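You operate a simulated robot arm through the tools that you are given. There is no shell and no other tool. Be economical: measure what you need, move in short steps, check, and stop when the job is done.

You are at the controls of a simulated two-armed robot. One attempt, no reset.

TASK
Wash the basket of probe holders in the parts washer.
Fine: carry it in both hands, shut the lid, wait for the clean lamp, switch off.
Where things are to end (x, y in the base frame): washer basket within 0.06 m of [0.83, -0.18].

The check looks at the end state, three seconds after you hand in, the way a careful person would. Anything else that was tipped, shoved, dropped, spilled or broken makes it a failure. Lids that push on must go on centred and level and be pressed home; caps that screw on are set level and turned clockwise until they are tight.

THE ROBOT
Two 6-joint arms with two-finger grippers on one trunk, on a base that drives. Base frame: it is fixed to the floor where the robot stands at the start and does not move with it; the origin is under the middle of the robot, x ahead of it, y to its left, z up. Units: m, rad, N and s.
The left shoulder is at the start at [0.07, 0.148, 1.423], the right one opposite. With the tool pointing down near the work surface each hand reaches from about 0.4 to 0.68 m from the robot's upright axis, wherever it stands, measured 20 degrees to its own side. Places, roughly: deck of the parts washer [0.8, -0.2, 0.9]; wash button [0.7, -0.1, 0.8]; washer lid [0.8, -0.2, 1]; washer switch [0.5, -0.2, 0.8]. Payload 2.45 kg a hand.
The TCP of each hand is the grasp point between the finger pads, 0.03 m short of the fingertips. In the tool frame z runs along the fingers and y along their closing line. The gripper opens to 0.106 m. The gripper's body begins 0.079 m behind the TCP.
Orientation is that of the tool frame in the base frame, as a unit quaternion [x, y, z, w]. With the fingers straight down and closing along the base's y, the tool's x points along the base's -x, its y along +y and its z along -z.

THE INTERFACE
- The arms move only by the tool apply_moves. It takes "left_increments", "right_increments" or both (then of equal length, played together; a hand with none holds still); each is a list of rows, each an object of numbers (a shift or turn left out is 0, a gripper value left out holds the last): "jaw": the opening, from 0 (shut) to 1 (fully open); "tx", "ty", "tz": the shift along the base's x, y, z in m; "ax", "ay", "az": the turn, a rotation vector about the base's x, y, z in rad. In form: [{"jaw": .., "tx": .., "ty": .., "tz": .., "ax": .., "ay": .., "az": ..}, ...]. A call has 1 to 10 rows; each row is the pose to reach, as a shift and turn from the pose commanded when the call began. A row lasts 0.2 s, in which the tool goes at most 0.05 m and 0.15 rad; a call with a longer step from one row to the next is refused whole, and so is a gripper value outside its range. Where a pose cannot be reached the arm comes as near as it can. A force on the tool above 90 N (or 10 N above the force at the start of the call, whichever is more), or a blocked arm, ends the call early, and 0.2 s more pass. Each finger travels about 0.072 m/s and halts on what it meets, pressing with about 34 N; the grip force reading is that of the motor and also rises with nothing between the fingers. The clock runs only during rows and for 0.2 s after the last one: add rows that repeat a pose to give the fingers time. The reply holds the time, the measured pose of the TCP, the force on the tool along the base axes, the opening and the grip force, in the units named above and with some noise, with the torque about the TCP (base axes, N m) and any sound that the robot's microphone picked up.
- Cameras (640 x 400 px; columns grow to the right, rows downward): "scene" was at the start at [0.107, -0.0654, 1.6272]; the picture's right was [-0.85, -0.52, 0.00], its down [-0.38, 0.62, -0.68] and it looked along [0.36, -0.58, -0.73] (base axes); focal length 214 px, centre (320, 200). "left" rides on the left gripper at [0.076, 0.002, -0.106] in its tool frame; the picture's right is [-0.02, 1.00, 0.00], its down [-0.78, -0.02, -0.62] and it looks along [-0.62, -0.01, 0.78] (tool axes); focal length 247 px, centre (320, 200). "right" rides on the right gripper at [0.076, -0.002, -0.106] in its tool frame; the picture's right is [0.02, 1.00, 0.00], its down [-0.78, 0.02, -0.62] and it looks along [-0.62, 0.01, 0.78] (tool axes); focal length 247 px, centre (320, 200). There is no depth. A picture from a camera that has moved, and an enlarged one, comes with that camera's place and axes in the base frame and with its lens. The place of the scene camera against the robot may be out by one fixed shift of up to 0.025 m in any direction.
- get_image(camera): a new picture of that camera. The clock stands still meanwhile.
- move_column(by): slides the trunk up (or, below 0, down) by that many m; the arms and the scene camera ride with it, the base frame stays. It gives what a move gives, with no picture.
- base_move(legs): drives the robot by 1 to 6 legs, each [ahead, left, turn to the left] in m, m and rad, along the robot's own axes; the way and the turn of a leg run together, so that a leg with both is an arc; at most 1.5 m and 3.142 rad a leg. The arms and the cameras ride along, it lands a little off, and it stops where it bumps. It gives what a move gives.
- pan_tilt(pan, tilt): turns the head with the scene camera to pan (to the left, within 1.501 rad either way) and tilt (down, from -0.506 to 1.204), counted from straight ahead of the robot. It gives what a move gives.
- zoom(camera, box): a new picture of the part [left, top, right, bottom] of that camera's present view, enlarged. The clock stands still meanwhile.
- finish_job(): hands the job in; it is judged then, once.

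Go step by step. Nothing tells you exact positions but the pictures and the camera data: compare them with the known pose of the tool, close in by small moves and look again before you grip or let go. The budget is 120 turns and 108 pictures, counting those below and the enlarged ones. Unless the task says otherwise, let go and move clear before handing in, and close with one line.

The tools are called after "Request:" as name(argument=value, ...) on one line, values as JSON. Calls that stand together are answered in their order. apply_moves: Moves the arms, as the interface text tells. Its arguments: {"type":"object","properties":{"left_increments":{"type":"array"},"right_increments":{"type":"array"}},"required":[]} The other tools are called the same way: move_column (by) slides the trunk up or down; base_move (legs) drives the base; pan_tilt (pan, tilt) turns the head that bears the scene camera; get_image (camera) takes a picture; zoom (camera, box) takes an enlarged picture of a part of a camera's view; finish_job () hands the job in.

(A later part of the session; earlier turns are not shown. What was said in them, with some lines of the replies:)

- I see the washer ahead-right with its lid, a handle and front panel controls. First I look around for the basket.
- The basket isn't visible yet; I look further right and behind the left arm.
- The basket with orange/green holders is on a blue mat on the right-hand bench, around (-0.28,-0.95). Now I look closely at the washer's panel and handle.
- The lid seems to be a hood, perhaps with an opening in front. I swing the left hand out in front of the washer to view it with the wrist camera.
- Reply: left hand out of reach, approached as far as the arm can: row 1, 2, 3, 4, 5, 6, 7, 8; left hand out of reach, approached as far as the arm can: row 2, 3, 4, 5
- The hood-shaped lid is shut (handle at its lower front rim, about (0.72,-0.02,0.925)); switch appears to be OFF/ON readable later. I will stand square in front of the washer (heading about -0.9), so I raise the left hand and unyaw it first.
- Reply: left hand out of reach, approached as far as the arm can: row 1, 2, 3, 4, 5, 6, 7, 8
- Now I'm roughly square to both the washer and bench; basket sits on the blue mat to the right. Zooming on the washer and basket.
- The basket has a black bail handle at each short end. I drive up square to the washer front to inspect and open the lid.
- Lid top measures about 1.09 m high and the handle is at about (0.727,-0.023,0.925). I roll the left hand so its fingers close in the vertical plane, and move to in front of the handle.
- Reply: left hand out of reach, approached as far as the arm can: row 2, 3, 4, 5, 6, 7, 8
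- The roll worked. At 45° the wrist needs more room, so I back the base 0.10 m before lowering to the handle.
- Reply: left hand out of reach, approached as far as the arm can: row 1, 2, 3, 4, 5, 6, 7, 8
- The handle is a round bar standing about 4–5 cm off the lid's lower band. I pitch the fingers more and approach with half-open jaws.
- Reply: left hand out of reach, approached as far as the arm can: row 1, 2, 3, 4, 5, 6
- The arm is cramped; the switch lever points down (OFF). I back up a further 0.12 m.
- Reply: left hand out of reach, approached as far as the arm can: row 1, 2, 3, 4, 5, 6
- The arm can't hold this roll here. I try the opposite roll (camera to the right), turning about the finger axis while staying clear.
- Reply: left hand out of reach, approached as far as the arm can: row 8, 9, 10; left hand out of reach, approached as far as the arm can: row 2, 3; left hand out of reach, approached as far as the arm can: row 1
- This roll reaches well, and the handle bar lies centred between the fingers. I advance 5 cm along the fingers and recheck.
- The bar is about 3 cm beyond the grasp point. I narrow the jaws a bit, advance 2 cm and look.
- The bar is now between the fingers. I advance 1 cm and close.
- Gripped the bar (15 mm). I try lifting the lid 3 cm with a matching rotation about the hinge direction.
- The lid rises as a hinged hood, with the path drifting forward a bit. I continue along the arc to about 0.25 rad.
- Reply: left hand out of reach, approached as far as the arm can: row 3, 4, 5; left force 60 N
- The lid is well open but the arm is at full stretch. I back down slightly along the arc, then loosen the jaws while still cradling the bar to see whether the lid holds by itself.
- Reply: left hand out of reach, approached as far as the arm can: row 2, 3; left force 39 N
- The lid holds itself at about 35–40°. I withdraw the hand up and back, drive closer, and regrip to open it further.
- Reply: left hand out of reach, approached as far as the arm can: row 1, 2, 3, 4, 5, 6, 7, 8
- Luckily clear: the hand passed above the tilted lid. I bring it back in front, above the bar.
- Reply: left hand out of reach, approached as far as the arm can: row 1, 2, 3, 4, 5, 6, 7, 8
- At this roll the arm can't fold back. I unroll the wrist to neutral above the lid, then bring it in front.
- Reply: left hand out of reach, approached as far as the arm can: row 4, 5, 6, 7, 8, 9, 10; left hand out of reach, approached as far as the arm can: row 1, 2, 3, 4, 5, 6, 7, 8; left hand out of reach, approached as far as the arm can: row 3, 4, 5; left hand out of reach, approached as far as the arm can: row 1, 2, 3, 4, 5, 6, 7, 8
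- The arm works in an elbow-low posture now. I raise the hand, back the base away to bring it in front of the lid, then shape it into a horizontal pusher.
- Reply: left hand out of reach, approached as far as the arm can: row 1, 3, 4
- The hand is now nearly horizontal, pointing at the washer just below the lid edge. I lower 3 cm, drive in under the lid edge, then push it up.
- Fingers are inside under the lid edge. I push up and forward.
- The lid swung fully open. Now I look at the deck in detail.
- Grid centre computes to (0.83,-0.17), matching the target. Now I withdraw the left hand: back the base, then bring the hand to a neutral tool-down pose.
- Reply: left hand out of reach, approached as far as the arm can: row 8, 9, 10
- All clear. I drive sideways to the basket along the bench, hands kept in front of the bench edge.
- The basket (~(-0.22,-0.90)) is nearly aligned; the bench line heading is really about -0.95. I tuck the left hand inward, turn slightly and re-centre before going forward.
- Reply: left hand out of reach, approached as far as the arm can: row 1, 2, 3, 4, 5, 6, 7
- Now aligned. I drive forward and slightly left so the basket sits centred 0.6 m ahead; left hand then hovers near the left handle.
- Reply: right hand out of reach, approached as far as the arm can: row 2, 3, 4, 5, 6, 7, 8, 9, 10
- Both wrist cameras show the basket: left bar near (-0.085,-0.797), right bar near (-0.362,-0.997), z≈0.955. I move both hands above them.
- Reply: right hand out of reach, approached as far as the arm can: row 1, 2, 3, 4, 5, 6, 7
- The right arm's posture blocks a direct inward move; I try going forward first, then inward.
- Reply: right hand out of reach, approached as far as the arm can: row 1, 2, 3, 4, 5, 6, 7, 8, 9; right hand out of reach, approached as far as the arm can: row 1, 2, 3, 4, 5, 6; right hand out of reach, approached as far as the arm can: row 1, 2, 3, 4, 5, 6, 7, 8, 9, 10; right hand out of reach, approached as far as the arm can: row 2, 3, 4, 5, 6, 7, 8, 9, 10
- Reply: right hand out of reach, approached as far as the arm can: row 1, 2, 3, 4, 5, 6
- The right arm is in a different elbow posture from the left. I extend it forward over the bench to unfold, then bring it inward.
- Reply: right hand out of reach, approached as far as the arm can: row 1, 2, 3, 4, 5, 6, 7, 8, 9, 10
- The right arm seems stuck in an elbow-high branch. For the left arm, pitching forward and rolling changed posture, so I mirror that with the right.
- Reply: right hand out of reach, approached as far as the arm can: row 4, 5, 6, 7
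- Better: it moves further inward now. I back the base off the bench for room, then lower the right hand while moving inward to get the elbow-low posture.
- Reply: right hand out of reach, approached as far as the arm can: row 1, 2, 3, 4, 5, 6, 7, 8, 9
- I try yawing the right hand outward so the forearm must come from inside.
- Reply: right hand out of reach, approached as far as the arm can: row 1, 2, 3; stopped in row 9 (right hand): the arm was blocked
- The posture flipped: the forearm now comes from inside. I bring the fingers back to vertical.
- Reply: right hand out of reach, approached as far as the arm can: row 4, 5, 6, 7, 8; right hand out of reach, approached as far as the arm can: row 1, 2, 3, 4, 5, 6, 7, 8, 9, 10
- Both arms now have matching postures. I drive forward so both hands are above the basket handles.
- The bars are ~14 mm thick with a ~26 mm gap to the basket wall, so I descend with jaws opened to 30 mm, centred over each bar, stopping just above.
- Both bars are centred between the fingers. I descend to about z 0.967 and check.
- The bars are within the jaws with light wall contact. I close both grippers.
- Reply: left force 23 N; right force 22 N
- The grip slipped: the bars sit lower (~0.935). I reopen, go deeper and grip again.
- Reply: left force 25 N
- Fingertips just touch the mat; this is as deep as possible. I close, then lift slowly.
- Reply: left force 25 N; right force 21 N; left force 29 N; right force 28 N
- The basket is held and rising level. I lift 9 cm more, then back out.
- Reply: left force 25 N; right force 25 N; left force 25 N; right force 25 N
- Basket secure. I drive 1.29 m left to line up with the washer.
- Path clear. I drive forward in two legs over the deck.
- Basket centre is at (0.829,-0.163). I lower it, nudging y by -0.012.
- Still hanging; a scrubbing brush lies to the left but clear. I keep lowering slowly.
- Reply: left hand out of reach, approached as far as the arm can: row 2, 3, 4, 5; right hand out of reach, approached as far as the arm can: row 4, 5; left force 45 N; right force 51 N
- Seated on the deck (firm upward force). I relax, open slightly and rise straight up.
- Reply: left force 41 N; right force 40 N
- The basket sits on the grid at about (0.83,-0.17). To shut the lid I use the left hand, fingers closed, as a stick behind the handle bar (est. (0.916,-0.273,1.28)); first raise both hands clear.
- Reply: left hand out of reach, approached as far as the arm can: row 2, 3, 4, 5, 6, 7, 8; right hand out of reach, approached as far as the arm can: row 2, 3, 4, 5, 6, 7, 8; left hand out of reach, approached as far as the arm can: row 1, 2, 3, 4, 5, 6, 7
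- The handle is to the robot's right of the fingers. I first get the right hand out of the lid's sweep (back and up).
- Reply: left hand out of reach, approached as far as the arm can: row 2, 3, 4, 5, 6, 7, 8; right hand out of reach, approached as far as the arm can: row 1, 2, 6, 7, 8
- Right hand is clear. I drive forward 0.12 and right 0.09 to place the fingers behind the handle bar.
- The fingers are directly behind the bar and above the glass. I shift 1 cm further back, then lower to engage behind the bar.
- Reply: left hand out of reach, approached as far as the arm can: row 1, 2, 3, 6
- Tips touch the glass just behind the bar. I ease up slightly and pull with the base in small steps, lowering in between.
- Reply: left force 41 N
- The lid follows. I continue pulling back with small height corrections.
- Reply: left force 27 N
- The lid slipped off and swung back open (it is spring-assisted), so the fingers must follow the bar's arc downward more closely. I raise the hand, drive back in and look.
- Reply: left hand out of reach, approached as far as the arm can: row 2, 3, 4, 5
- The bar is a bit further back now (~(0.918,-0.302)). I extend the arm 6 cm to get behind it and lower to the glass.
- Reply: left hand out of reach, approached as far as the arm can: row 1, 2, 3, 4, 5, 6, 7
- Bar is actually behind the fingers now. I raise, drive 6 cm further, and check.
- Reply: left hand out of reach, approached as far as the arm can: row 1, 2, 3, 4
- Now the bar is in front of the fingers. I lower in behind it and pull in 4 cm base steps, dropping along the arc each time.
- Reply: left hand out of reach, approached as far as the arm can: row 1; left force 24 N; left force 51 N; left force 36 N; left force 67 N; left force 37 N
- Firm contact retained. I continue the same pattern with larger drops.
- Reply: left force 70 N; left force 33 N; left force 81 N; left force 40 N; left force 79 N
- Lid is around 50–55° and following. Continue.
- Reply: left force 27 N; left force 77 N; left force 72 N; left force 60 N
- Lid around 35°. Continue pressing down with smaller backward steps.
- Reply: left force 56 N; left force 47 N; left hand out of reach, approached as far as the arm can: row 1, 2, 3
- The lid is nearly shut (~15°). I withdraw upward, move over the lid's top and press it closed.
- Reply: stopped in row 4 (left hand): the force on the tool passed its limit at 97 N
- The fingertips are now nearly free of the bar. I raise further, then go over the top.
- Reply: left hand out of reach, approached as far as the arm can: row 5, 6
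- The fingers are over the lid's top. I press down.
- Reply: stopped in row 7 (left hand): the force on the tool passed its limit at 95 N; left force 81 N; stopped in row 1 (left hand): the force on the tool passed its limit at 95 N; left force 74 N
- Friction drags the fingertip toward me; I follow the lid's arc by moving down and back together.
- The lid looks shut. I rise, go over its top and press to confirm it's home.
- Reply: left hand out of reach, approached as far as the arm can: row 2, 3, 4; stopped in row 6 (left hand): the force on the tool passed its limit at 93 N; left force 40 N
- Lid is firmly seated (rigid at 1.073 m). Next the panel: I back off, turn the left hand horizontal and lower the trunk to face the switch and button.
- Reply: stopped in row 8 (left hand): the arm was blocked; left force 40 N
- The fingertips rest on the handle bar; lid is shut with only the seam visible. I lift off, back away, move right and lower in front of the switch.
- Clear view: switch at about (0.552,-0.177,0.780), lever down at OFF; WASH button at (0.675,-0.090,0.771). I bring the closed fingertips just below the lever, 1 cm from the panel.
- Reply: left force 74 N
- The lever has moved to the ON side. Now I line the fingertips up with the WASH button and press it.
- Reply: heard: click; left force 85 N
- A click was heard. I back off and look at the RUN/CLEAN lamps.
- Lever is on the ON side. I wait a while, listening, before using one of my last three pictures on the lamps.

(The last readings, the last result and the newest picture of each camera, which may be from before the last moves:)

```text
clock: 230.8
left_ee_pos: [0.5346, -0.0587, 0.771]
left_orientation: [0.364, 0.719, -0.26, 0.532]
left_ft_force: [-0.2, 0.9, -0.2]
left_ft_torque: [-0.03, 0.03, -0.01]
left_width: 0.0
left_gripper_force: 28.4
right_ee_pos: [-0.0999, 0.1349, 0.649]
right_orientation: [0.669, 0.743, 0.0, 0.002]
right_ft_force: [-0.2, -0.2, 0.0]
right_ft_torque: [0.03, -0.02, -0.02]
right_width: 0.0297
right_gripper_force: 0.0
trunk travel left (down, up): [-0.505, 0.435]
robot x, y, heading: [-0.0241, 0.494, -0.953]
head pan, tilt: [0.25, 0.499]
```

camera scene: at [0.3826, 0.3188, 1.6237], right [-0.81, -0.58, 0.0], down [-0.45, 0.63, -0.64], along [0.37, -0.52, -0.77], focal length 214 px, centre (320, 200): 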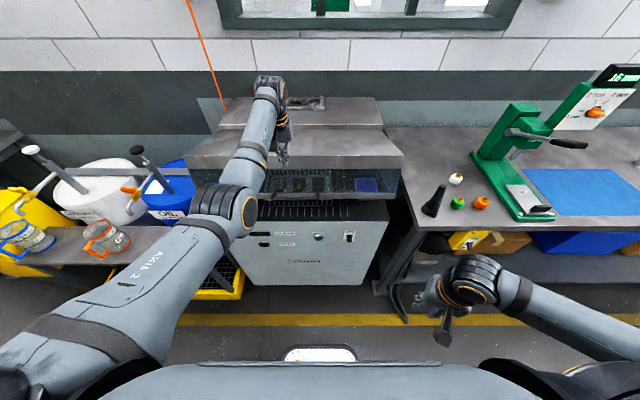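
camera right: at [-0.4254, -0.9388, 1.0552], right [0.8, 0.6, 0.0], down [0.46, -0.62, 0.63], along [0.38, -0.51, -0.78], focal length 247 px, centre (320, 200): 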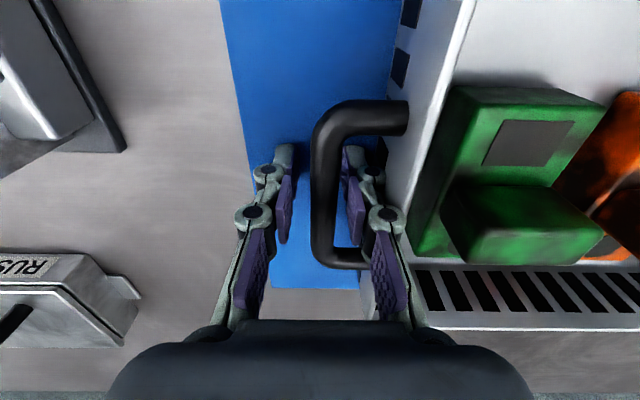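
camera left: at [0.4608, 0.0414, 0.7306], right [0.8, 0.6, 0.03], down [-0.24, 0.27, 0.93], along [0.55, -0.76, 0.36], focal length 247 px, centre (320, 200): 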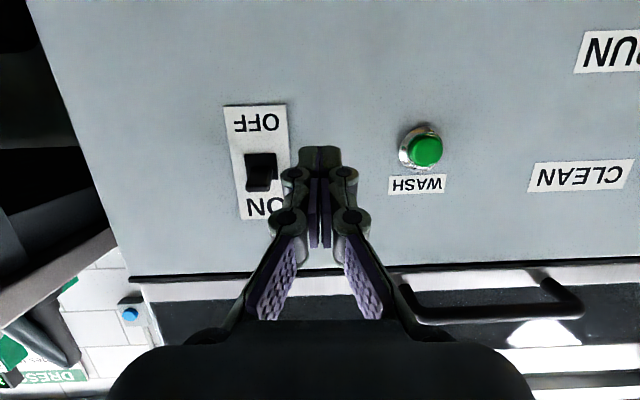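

RUN lamp is lit. I wait for the cycle.

Request:
apply_moves(left_increments=[{"tz": 0}, {"tz": 0}, {"tz": 0}, {"tz": 0}, {"tz": 0}, {"tz": 0}, {"tz": 0}, {"tz": 0}, {"tz": 0}, {"tz": 0}])

Request:
apply_moves(left_increments=[{"tz": 0}, {"tz": 0}, {"tz": 0}, {"tz": 0}, {"tz": 0}, {"tz": 0}, {"tz": 0}, {"tz": 0}, {"tz": 0}, {"tz": 0}])

Request:
apply_moves(left_increments=[{"tz": 0}, {"tz": 0}, {"tz": 0}, {"tz": 0}, {"tz": 0}, {"tz": 0}, {"tz": 0}, {"tz": 0}, {"tz": 0}, {"tz": 0}])

Request:
apply_moves(left_increments=[{"tz": 0}, {"tz": 0}, {"tz": 0}, {"tz": 0}, {"tz": 0}, {"tz": 0}, {"tz": 0}, {"tz": 0}, {"tz": 0}, {"tz": 0}])

Request:
apply_moves(left_increments=[{"tz": 0}, {"tz": 0}, {"tz": 0}, {"tz": 0}, {"tz": 0}, {"tz": 0}, {"tz": 0}, {"tz": 0}, {"tz": 0}, {"tz": 0}])

Request:
apply_moves(left_increments=[{"tz": 0}, {"tz": 0}, {"tz": 0}, {"tz": 0}, {"tz": 0}, {"tz": 0}, {"tz": 0}, {"tz": 0}, {"tz": 0}, {"tz": 0}])

Request:
apply_moves(left_increments=[{"tz": 0}, {"tz": 0}, {"tz": 0}, {"tz": 0}, {"tz": 0}, {"tz": 0}, {"tz": 0}, {"tz": 0}, {"tz": 0}, {"tz": 0}])

Request:
apply_moves(left_increments=[{"tz": 0}, {"tz": 0}, {"tz": 0}, {"tz": 0}, {"tz": 0}, {"tz": 0}, {"tz": 0}, {"tz": 0}, {"tz": 0}, {"tz": 0}])

Request:
apply_moves(left_increments=[{"tz": 0}, {"tz": 0}, {"tz": 0}, {"tz": 0}, {"tz": 0}, {"tz": 0}, {"tz": 0}, {"tz": 0}, {"tz": 0}, {"tz": 0}])

Request:
apply_moves(left_increments=[{"tz": 0}, {"tz": 0}, {"tz": 0}, {"tz": 0}, {"tz": 0}, {"tz": 0}, {"tz": 0}, {"tz": 0}, {"tz": 0}, {"tz": 0}])

```text
clock: 233.0
left_ee_pos: [0.5346, -0.0589, 0.7719]
left_orientation: [0.364, 0.719, -0.26, 0.532]
left_ft_force: [-0.4, 0.1, 0.0]
left_ft_torque: [-0.03, 0.0, 0.03]
left_width: 0.0
left_gripper_force: 28.6
right_ee_pos: [-0.1008, 0.1354, 0.6478]
right_orientation: [0.669, 0.743, -0.001, 0.002]
right_ft_force: [0.5, 0.2, 0.3]
right_ft_torque: [0.01, -0.01, 0.0]
right_width: 0.0294
right_gripper_force: 0.1
trunk travel left (down, up): [-0.505, 0.435]
robot x, y, heading: [-0.0275, 0.4939, -0.949]
head pan, tilt: [0.25, 0.499]
```

```text
clock: 235.2
left_ee_pos: [0.5354, -0.0604, 0.7715]
left_orientation: [0.365, 0.719, -0.26, 0.532]
left_ft_force: [0.6, 0.3, -0.4]
left_ft_torque: [-0.02, 0.0, -0.02]
left_width: 0.0001
left_gripper_force: 28.2
right_ee_pos: [-0.0999, 0.136, 0.6478]
right_orientation: [0.669, 0.743, -0.001, 0.003]
right_ft_force: [-0.2, 0.4, -0.2]
right_ft_torque: [0.02, 0.0, -0.02]
right_width: 0.0295
right_gripper_force: 0.0
trunk travel left (down, up): [-0.505, 0.435]
robot x, y, heading: [-0.027, 0.4906, -0.954]
head pan, tilt: [0.25, 0.499]
```

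```text
clock: 237.4
left_ee_pos: [0.5346, -0.0602, 0.7716]
left_orientation: [0.363, 0.72, -0.258, 0.533]
left_ft_force: [0.3, 0.5, 0.0]
left_ft_torque: [0.01, 0.03, 0.02]
left_width: 0.0
left_gripper_force: 28.3
right_ee_pos: [-0.1004, 0.1361, 0.6491]
right_orientation: [0.669, 0.743, -0.002, 0.002]
right_ft_force: [-0.1, 0.5, -0.4]
right_ft_torque: [0.04, 0.0, -0.03]
right_width: 0.0296
right_gripper_force: 0.0
trunk travel left (down, up): [-0.505, 0.435]
robot x, y, heading: [-0.0229, 0.4969, -0.951]
head pan, tilt: [0.25, 0.499]
```

```text
clock: 239.6
left_ee_pos: [0.5352, -0.0599, 0.7733]
left_orientation: [0.364, 0.719, -0.259, 0.532]
left_ft_force: [0.3, 0.1, -0.2]
left_ft_torque: [-0.03, -0.03, 0.04]
left_width: 0.0
left_gripper_force: 28.5
right_ee_pos: [-0.099, 0.1358, 0.6482]
right_orientation: [0.669, 0.743, -0.001, 0.002]
right_ft_force: [0.1, 0.7, 0.6]
right_ft_torque: [-0.01, -0.01, -0.01]
right_width: 0.0295
right_gripper_force: 0.1
trunk travel left (down, up): [-0.505, 0.435]
robot x, y, heading: [-0.0264, 0.4935, -0.955]
head pan, tilt: [0.25, 0.499]
```

```text
clock: 241.8
left_ee_pos: [0.5335, -0.0595, 0.7715]
left_orientation: [0.364, 0.719, -0.259, 0.532]
left_ft_force: [0.6, -0.2, -0.5]
left_ft_torque: [-0.03, -0.01, -0.01]
left_width: 0.0
left_gripper_force: 28.8
right_ee_pos: [-0.0989, 0.1362, 0.6509]
right_orientation: [0.669, 0.743, 0.001, 0.002]
right_ft_force: [0.0, -0.4, -0.3]
right_ft_torque: [0.0, 0.03, -0.02]
right_width: 0.0299
right_gripper_force: 0.1
trunk travel left (down, up): [-0.505, 0.435]
robot x, y, heading: [-0.0238, 0.4957, -0.954]
head pan, tilt: [0.25, 0.499]
```

```text
clock: 244.0
left_ee_pos: [0.5347, -0.0603, 0.7724]
left_orientation: [0.364, 0.719, -0.26, 0.532]
left_ft_force: [0.3, -1.2, -0.6]
left_ft_torque: [0.03, 0.01, 0.0]
left_width: 0.0
left_gripper_force: 28.8
right_ee_pos: [-0.1002, 0.1365, 0.6491]
right_orientation: [0.669, 0.743, 0.001, 0.002]
right_ft_force: [0.6, -0.4, -0.4]
right_ft_torque: [0.0, 0.01, 0.0]
right_width: 0.0297
right_gripper_force: 0.0
trunk travel left (down, up): [-0.505, 0.435]
robot x, y, heading: [-0.0215, 0.4981, -0.948]
head pan, tilt: [0.25, 0.499]
```

```text
clock: 246.2
left_ee_pos: [0.5345, -0.0593, 0.7717]
left_orientation: [0.365, 0.719, -0.26, 0.532]
left_ft_force: [-0.2, -0.2, 0.9]
left_ft_torque: [0.01, 0.01, 0.0]
left_width: 0.0
left_gripper_force: 28.9
right_ee_pos: [-0.0999, 0.1354, 0.6489]
right_orientation: [0.669, 0.743, -0.001, 0.002]
right_ft_force: [0.2, 0.3, -0.2]
right_ft_torque: [-0.02, 0.01, 0.02]
right_width: 0.0296
right_gripper_force: 0.1
trunk travel left (down, up): [-0.505, 0.435]
robot x, y, heading: [-0.0289, 0.4975, -0.951]
head pan, tilt: [0.25, 0.499]
```

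```text
clock: 248.4
left_ee_pos: [0.5335, -0.0597, 0.7723]
left_orientation: [0.364, 0.719, -0.259, 0.532]
left_ft_force: [-0.3, 0.4, 0.4]
left_ft_torque: [0.02, 0.0, -0.03]
left_width: 0.0
left_gripper_force: 28.3
right_ee_pos: [-0.1, 0.1373, 0.6491]
right_orientation: [0.669, 0.743, -0.001, 0.002]
right_ft_force: [0.1, -0.3, 0.1]
right_ft_torque: [0.0, 0.0, 0.0]
right_width: 0.0296
right_gripper_force: 0.1
trunk travel left (down, up): [-0.505, 0.435]
robot x, y, heading: [-0.0285, 0.4942, -0.953]
head pan, tilt: [0.25, 0.499]
```

```text
clock: 250.6
left_ee_pos: [0.5347, -0.0602, 0.7722]
left_orientation: [0.363, 0.72, -0.258, 0.533]
left_ft_force: [0.5, -0.3, 0.3]
left_ft_torque: [0.03, -0.03, 0.0]
left_width: 0.0001
left_gripper_force: 29.2
right_ee_pos: [-0.0999, 0.1377, 0.6486]
right_orientation: [0.669, 0.743, -0.001, 0.002]
right_ft_force: [-0.4, 0.0, -0.2]
right_ft_torque: [0.0, 0.02, -0.01]
right_width: 0.0296
right_gripper_force: 0.2
trunk travel left (down, up): [-0.505, 0.435]
robot x, y, heading: [-0.0272, 0.4953, -0.957]
head pan, tilt: [0.25, 0.499]
```

```text
clock: 252.8
left_ee_pos: [0.5337, -0.0591, 0.7709]
left_orientation: [0.363, 0.719, -0.259, 0.533]
left_ft_force: [0.3, -0.2, -0.2]
left_ft_torque: [-0.03, 0.02, 0.02]
left_width: 0.0
left_gripper_force: 28.9
right_ee_pos: [-0.1001, 0.1366, 0.6483]
right_orientation: [0.669, 0.743, -0.001, 0.002]
right_ft_force: [-0.5, 0.1, -0.7]
right_ft_torque: [0.03, -0.01, -0.01]
right_width: 0.0297
right_gripper_force: 0.2
trunk travel left (down, up): [-0.505, 0.435]
robot x, y, heading: [-0.028, 0.4986, -0.95]
head pan, tilt: [0.25, 0.499]
```

No sound yet. I wait another half minute before spending a picture.

Request:
apply_moves(left_increments=[{"tz": 0}, {"tz": 0}, {"tz": 0}, {"tz": 0}, {"tz": 0}, {"tz": 0}, {"tz": 0}, {"tz": 0}, {"tz": 0}, {"tz": 0}])

Request:
apply_moves(left_increments=[{"tz": 0}, {"tz": 0}, {"tz": 0}, {"tz": 0}, {"tz": 0}, {"tz": 0}, {"tz": 0}, {"tz": 0}, {"tz": 0}, {"tz": 0}])

Request:
apply_moves(left_increments=[{"tz": 0}, {"tz": 0}, {"tz": 0}, {"tz": 0}, {"tz": 0}, {"tz": 0}, {"tz": 0}, {"tz": 0}, {"tz": 0}, {"tz": 0}])

Request:
apply_moves(left_increments=[{"tz": 0}, {"tz": 0}, {"tz": 0}, {"tz": 0}, {"tz": 0}, {"tz": 0}, {"tz": 0}, {"tz": 0}, {"tz": 0}, {"tz": 0}])

Request:
apply_moves(left_increments=[{"tz": 0}, {"tz": 0}, {"tz": 0}, {"tz": 0}, {"tz": 0}, {"tz": 0}, {"tz": 0}, {"tz": 0}, {"tz": 0}, {"tz": 0}])

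Request:
apply_moves(left_increments=[{"tz": 0}, {"tz": 0}, {"tz": 0}, {"tz": 0}, {"tz": 0}, {"tz": 0}, {"tz": 0}, {"tz": 0}, {"tz": 0}, {"tz": 0}])

Request:
apply_moves(left_increments=[{"tz": 0}, {"tz": 0}, {"tz": 0}, {"tz": 0}, {"tz": 0}, {"tz": 0}, {"tz": 0}, {"tz": 0}, {"tz": 0}, {"tz": 0}])

Request:
apply_moves(left_increments=[{"tz": 0}, {"tz": 0}, {"tz": 0}, {"tz": 0}, {"tz": 0}, {"tz": 0}, {"tz": 0}, {"tz": 0}, {"tz": 0}, {"tz": 0}])

Request:
apply_moves(left_increments=[{"tz": 0}, {"tz": 0}, {"tz": 0}, {"tz": 0}, {"tz": 0}, {"tz": 0}, {"tz": 0}, {"tz": 0}, {"tz": 0}, {"tz": 0}])

Request:
apply_moves(left_increments=[{"tz": 0}, {"tz": 0}, {"tz": 0}, {"tz": 0}, {"tz": 0}, {"tz": 0}, {"tz": 0}, {"tz": 0}, {"tz": 0}, {"tz": 0}])

Request:
apply_moves(left_increments=[{"tz": 0}, {"tz": 0}, {"tz": 0}, {"tz": 0}, {"tz": 0}, {"tz": 0}, {"tz": 0}, {"tz": 0}, {"tz": 0}, {"tz": 0}])

Request:
apply_moves(left_increments=[{"tz": 0}, {"tz": 0}, {"tz": 0}, {"tz": 0}, {"tz": 0}, {"tz": 0}, {"tz": 0}, {"tz": 0}, {"tz": 0}, {"tz": 0}])

Request:
zoom(camera="scene", box=[160, 60, 480, 300])

```text
clock: 255.0
left_ee_pos: [0.5355, -0.0594, 0.7721]
left_orientation: [0.364, 0.719, -0.26, 0.532]
left_ft_force: [-0.3, 0.3, 0.0]
left_ft_torque: [0.0, 0.01, 0.0]
left_width: 0.0001
left_gripper_force: 28.5
right_ee_pos: [-0.0998, 0.1354, 0.6494]
right_orientation: [0.67, 0.743, 0.0, 0.002]
right_ft_force: [0.0, 0.1, -1.2]
right_ft_torque: [-0.05, -0.01, 0.01]
right_width: 0.0298
right_gripper_force: 0.0
trunk travel left (down, up): [-0.505, 0.435]
robot x, y, heading: [-0.0272, 0.4967, -0.95]
head pan, tilt: [0.25, 0.499]
```

```text
clock: 257.2
left_ee_pos: [0.534, -0.0583, 0.7712]
left_orientation: [0.363, 0.719, -0.259, 0.533]
left_ft_force: [-0.7, 0.2, 0.2]
left_ft_torque: [0.02, 0.02, -0.02]
left_width: 0.0
left_gripper_force: 27.9
right_ee_pos: [-0.0996, 0.1359, 0.6487]
right_orientation: [0.669, 0.743, 0.0, 0.002]
right_ft_force: [-0.4, 0.0, 0.3]
right_ft_torque: [0.0, 0.02, 0.02]
right_width: 0.0298
right_gripper_force: 0.2
trunk travel left (down, up): [-0.505, 0.435]
robot x, y, heading: [-0.0243, 0.4945, -0.949]
head pan, tilt: [0.25, 0.499]
```

```text
clock: 259.4
left_ee_pos: [0.534, -0.0591, 0.7716]
left_orientation: [0.364, 0.719, -0.259, 0.532]
left_ft_force: [-0.3, -0.1, 0.7]
left_ft_torque: [0.01, 0.0, 0.02]
left_width: 0.0
left_gripper_force: 29.0
right_ee_pos: [-0.0994, 0.1361, 0.6505]
right_orientation: [0.669, 0.743, 0.0, 0.003]
right_ft_force: [-0.3, -0.9, -0.1]
right_ft_torque: [0.03, -0.04, 0.0]
right_width: 0.0297
right_gripper_force: 0.2
trunk travel left (down, up): [-0.505, 0.435]
robot x, y, heading: [-0.0254, 0.4985, -0.949]
head pan, tilt: [0.25, 0.499]
```

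```text
clock: 261.6
left_ee_pos: [0.5332, -0.0589, 0.7716]
left_orientation: [0.364, 0.719, -0.26, 0.532]
left_ft_force: [0.1, -0.4, 0.1]
left_ft_torque: [0.0, 0.04, 0.02]
left_width: 0.0001
left_gripper_force: 28.5
right_ee_pos: [-0.0996, 0.1366, 0.6493]
right_orientation: [0.669, 0.743, 0.0, 0.001]
right_ft_force: [0.1, 0.7, 0.3]
right_ft_torque: [0.01, 0.01, 0.04]
right_width: 0.0296
right_gripper_force: 0.0
trunk travel left (down, up): [-0.505, 0.435]
robot x, y, heading: [-0.0249, 0.4978, -0.95]
head pan, tilt: [0.25, 0.499]
```

```text
clock: 263.8
left_ee_pos: [0.5341, -0.0593, 0.7715]
left_orientation: [0.364, 0.719, -0.259, 0.532]
left_ft_force: [0.2, 0.4, -0.6]
left_ft_torque: [0.01, -0.03, 0.02]
left_width: 0.0
left_gripper_force: 28.6
right_ee_pos: [-0.1006, 0.1351, 0.65]
right_orientation: [0.669, 0.743, -0.001, 0.001]
right_ft_force: [1.1, 0.0, 0.1]
right_ft_torque: [0.0, 0.01, -0.03]
right_width: 0.0299
right_gripper_force: 0.1
trunk travel left (down, up): [-0.505, 0.435]
robot x, y, heading: [-0.0272, 0.497, -0.95]
head pan, tilt: [0.25, 0.499]
```

```text
clock: 266.0
left_ee_pos: [0.534, -0.0596, 0.7717]
left_orientation: [0.364, 0.719, -0.26, 0.532]
left_ft_force: [-0.5, -0.5, -0.4]
left_ft_torque: [0.01, -0.05, 0.02]
left_width: 0.0
left_gripper_force: 28.7
right_ee_pos: [-0.1006, 0.1365, 0.6497]
right_orientation: [0.669, 0.743, 0.0, 0.002]
right_ft_force: [-0.1, 0.3, 0.1]
right_ft_torque: [0.03, -0.01, 0.01]
right_width: 0.0297
right_gripper_force: 0.1
trunk travel left (down, up): [-0.505, 0.435]
robot x, y, heading: [-0.0261, 0.4956, -0.952]
head pan, tilt: [0.25, 0.499]
```

```text
clock: 268.2
left_ee_pos: [0.5337, -0.0601, 0.7719]
left_orientation: [0.364, 0.719, -0.259, 0.533]
left_ft_force: [0.4, -0.2, -0.2]
left_ft_torque: [-0.06, 0.0, -0.02]
left_width: 0.0
left_gripper_force: 28.7
right_ee_pos: [-0.0991, 0.1353, 0.6479]
right_orientation: [0.67, 0.743, 0.0, 0.001]
right_ft_force: [-0.6, 0.6, -0.4]
right_ft_torque: [-0.02, 0.01, 0.02]
right_width: 0.0295
right_gripper_force: 0.1
trunk travel left (down, up): [-0.505, 0.435]
robot x, y, heading: [-0.0261, 0.4943, -0.949]
head pan, tilt: [0.25, 0.499]
```

```text
clock: 270.4
left_ee_pos: [0.5338, -0.0592, 0.772]
left_orientation: [0.364, 0.719, -0.259, 0.532]
left_ft_force: [0.2, 0.5, 0.0]
left_ft_torque: [0.01, 0.0, 0.01]
left_width: 0.0
left_gripper_force: 28.5
right_ee_pos: [-0.0999, 0.1359, 0.6492]
right_orientation: [0.669, 0.743, -0.001, 0.002]
right_ft_force: [-0.1, -0.3, -0.1]
right_ft_torque: [0.01, -0.02, -0.03]
right_width: 0.0297
right_gripper_force: 0.1
trunk travel left (down, up): [-0.505, 0.435]
robot x, y, heading: [-0.0281, 0.4966, -0.95]
head pan, tilt: [0.25, 0.499]
```

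```text
clock: 272.6
left_ee_pos: [0.5337, -0.0588, 0.7711]
left_orientation: [0.364, 0.72, -0.259, 0.532]
left_ft_force: [0.4, 0.0, 0.4]
left_ft_torque: [0.01, -0.02, 0.03]
left_width: 0.0
left_gripper_force: 28.1
right_ee_pos: [-0.0995, 0.1363, 0.6492]
right_orientation: [0.669, 0.744, 0.0, 0.001]
right_ft_force: [-0.9, 0.5, -0.3]
right_ft_torque: [-0.03, -0.01, 0.0]
right_width: 0.0296
right_gripper_force: 0.0
trunk travel left (down, up): [-0.505, 0.435]
robot x, y, heading: [-0.025, 0.4957, -0.952]
head pan, tilt: [0.25, 0.499]
```

```text
clock: 274.8
left_ee_pos: [0.5339, -0.0584, 0.7717]
left_orientation: [0.365, 0.719, -0.26, 0.532]
left_ft_force: [-0.4, 1.0, 0.2]
left_ft_torque: [-0.01, 0.03, -0.01]
left_width: 0.0
left_gripper_force: 28.8
right_ee_pos: [-0.0995, 0.1361, 0.6497]
right_orientation: [0.669, 0.743, 0.0, 0.001]
right_ft_force: [0.6, -0.1, -0.1]
right_ft_torque: [0.0, 0.02, -0.01]
right_width: 0.0298
right_gripper_force: 0.0
trunk travel left (down, up): [-0.505, 0.435]
robot x, y, heading: [-0.0266, 0.4965, -0.955]
head pan, tilt: [0.25, 0.499]
```

```text
clock: 277.0
left_ee_pos: [0.5341, -0.0597, 0.7713]
left_orientation: [0.364, 0.719, -0.26, 0.532]
left_ft_force: [-1.0, -0.9, 0.3]
left_ft_torque: [-0.02, -0.02, -0.01]
left_width: 0.0
left_gripper_force: 28.6
right_ee_pos: [-0.0994, 0.1368, 0.648]
right_orientation: [0.669, 0.744, -0.001, 0.002]
right_ft_force: [0.0, 0.3, -0.7]
right_ft_torque: [0.01, 0.02, 0.03]
right_width: 0.0298
right_gripper_force: 0.0
trunk travel left (down, up): [-0.505, 0.435]
robot x, y, heading: [-0.0255, 0.4938, -0.956]
head pan, tilt: [0.25, 0.499]
```

```text
clock: 279.2
left_ee_pos: [0.534, -0.0593, 0.7713]
left_orientation: [0.364, 0.719, -0.26, 0.532]
left_ft_force: [0.1, 0.0, -0.1]
left_ft_torque: [0.02, 0.0, -0.03]
left_width: 0.0001
left_gripper_force: 28.5
right_ee_pos: [-0.099, 0.1354, 0.6485]
right_orientation: [0.669, 0.743, 0.0, 0.002]
right_ft_force: [0.1, -0.5, 0.1]
right_ft_torque: [0.01, -0.01, 0.01]
right_width: 0.0298
right_gripper_force: 0.0
trunk travel left (down, up): [-0.505, 0.435]
robot x, y, heading: [-0.0235, 0.494, -0.953]
head pan, tilt: [0.25, 0.499]
```

```text
1.67 times, centred on (320, 180) of scene
camera zoom: at [0.088, 0.3991, 1.2649], right [-0.64, -0.76, 0.0], down [-0.37, 0.31, -0.88], along [0.67, -0.57, -0.48], focal length 358 px, centre (320, 233)
```

zoom: 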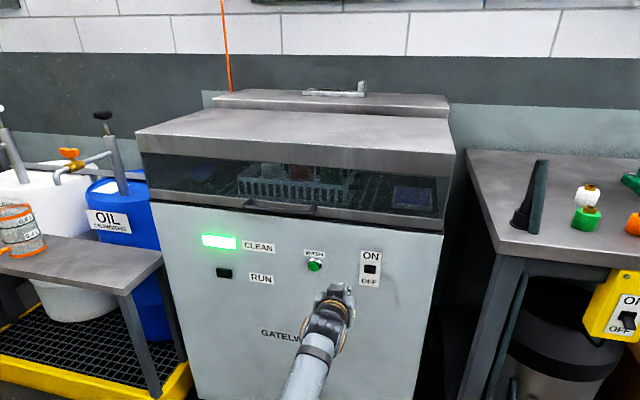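

CLEAN lamp is green. I now push the switch lever down from above to OFF.

Request:
apply_moves(left_increments=[{"tx": -0.02, "ty": -0.015, "tz": 0.03}, {"tx": -0.0452, "ty": -0.0324, "tz": 0.06}, {"tx": -0.0452, "ty": -0.0324, "tz": 0.0675}, {"tx": -0.0252, "ty": -0.0604, "tz": 0.0675}, {"tx": -0.008, "ty": -0.0844, "tz": 0.0675}, {"tx": -0.008, "ty": -0.0844, "tz": 0.0675}])

```text
clock: 280.6
left_ee_pos: [0.5249, -0.1413, 0.8404]
left_orientation: [0.363, 0.719, -0.26, 0.533]
left_ft_force: [-2.6, 3.1, 0.9]
left_ft_torque: [-0.03, -0.04, -0.07]
left_width: 0.0
left_gripper_force: 28.4
right_ee_pos: [-0.0989, 0.1367, 0.6487]
right_orientation: [0.668, 0.744, -0.002, 0.002]
right_ft_force: [-0.4, 0.1, 0.3]
right_ft_torque: [0.01, 0.02, -0.01]
right_width: 0.0295
right_gripper_force: 0.0
trunk travel left (down, up): [-0.505, 0.435]
robot x, y, heading: [-0.026, 0.4951, -0.951]
head pan, tilt: [0.25, 0.499]
```

Request:
apply_moves(left_increments=[{"tx": -0.002, "ty": 0.003, "tz": -0.01}, {"tx": -0.002, "ty": 0.003, "tz": -0.022}, {"tx": -0.002, "ty": 0.003, "tz": -0.034}, {"tx": -0.002, "ty": 0.003, "tz": -0.046}, {"tx": -0.002, "ty": 0.003, "tz": -0.058}, {"tx": -0.002, "ty": 0.003, "tz": -0.066}, {"tx": -0.002, "ty": 0.003, "tz": -0.066}])

Request:
apply_moves(left_increments=[{"tx": -0.015, "ty": 0.02}, {"tx": -0.035, "ty": 0.048}, {"tx": -0.06, "ty": 0.085}, {"tx": -0.06, "ty": 0.085}])

```text
clock: 282.2
left_ee_pos: [0.5195, -0.1357, 0.7947]
left_orientation: [0.358, 0.71, -0.266, 0.544]
left_ft_force: [2.9, 1.3, 48.0]
left_ft_torque: [-0.81, -0.78, 0.08]
left_width: 0.0059
left_gripper_force: 28.5
right_ee_pos: [-0.1028, 0.1402, 0.6522]
right_orientation: [0.669, 0.743, -0.002, 0.006]
right_ft_force: [-0.3, 0.4, 0.0]
right_ft_torque: [0.0, 0.0, 0.01]
right_width: 0.0298
right_gripper_force: 0.0
trunk travel left (down, up): [-0.505, 0.435]
robot x, y, heading: [-0.0296, 0.4951, -0.947]
head pan, tilt: [0.25, 0.499]
```

```text
clock: 283.2
left_ee_pos: [0.5319, -0.02, 0.7821]
left_orientation: [0.372, 0.7, -0.2, 0.576]
left_ft_force: [-0.2, -1.1, 0.2]
left_ft_torque: [0.02, -0.01, 0.05]
left_width: 0.0
left_gripper_force: 28.9
right_ee_pos: [-0.1001, 0.1351, 0.648]
right_orientation: [0.669, 0.743, -0.001, 0.002]
right_ft_force: [-0.1, 0.4, -0.7]
right_ft_torque: [0.03, -0.04, 0.01]
right_width: 0.0296
right_gripper_force: 0.0
trunk travel left (down, up): [-0.505, 0.435]
robot x, y, heading: [-0.0255, 0.4961, -0.947]
head pan, tilt: [0.25, 0.499]
stopped in row 4 (left hand): the arm was blocked; the commanded pose is now the measured one
```

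The push met the same resistance as when switching on. I use the last picture to check lever and lamps up close.

Request:
zoom(camera="scene", box=[240, 175, 380, 262])

```text
4.57 times, centred on (310, 218) of scene
camera zoom: at [0.0875, 0.3981, 1.2647], right [-0.64, -0.76, 0.0], down [-0.37, 0.31, -0.88], along [0.67, -0.57, -0.48], focal length 980 px, centre (366, 115)
```

zoom: 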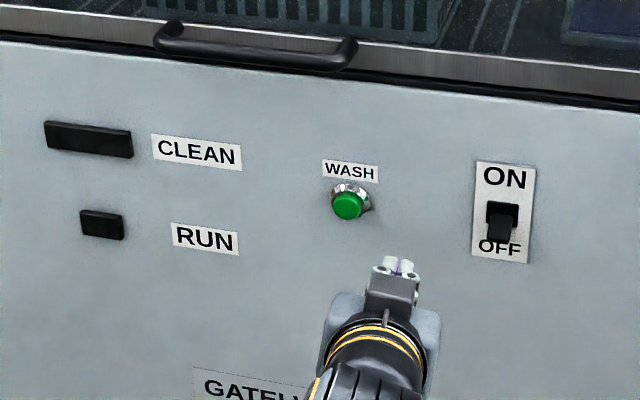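

The lever now points to OFF and both lamps are dark, with the lid shut and the basket visible inside. I back the robot clear and hand in.

Request:
base_move(legs=[[-0.1, 0, 0]])

Request:
finish_job()

```text
clock: 284.4
left_ee_pos: [0.4718, 0.0631, 0.7825]
left_orientation: [0.371, 0.7, -0.201, 0.576]
left_ft_force: [-0.5, 0.4, -0.6]
left_ft_torque: [0.04, 0.02, -0.01]
left_width: 0.0002
left_gripper_force: 28.7
right_ee_pos: [-0.1593, 0.2196, 0.6504]
right_orientation: [0.669, 0.743, 0.0, 0.002]
right_ft_force: [-0.4, 0.6, 0.4]
right_ft_torque: [-0.03, 0.0, -0.02]
right_width: 0.0297
right_gripper_force: 0.0
trunk travel left (down, up): [-0.505, 0.435]
robot x, y, heading: [-0.0875, 0.5789, -0.946]
head pan, tilt: [0.25, 0.499]
```

```text
The job is handed in.
```

The basket was carried in both hands into the washer, set down at about (0.83, -0.17) and washed with the lid shut until the CLEAN lamp lit; the washer is now switched off and the job is handed in.
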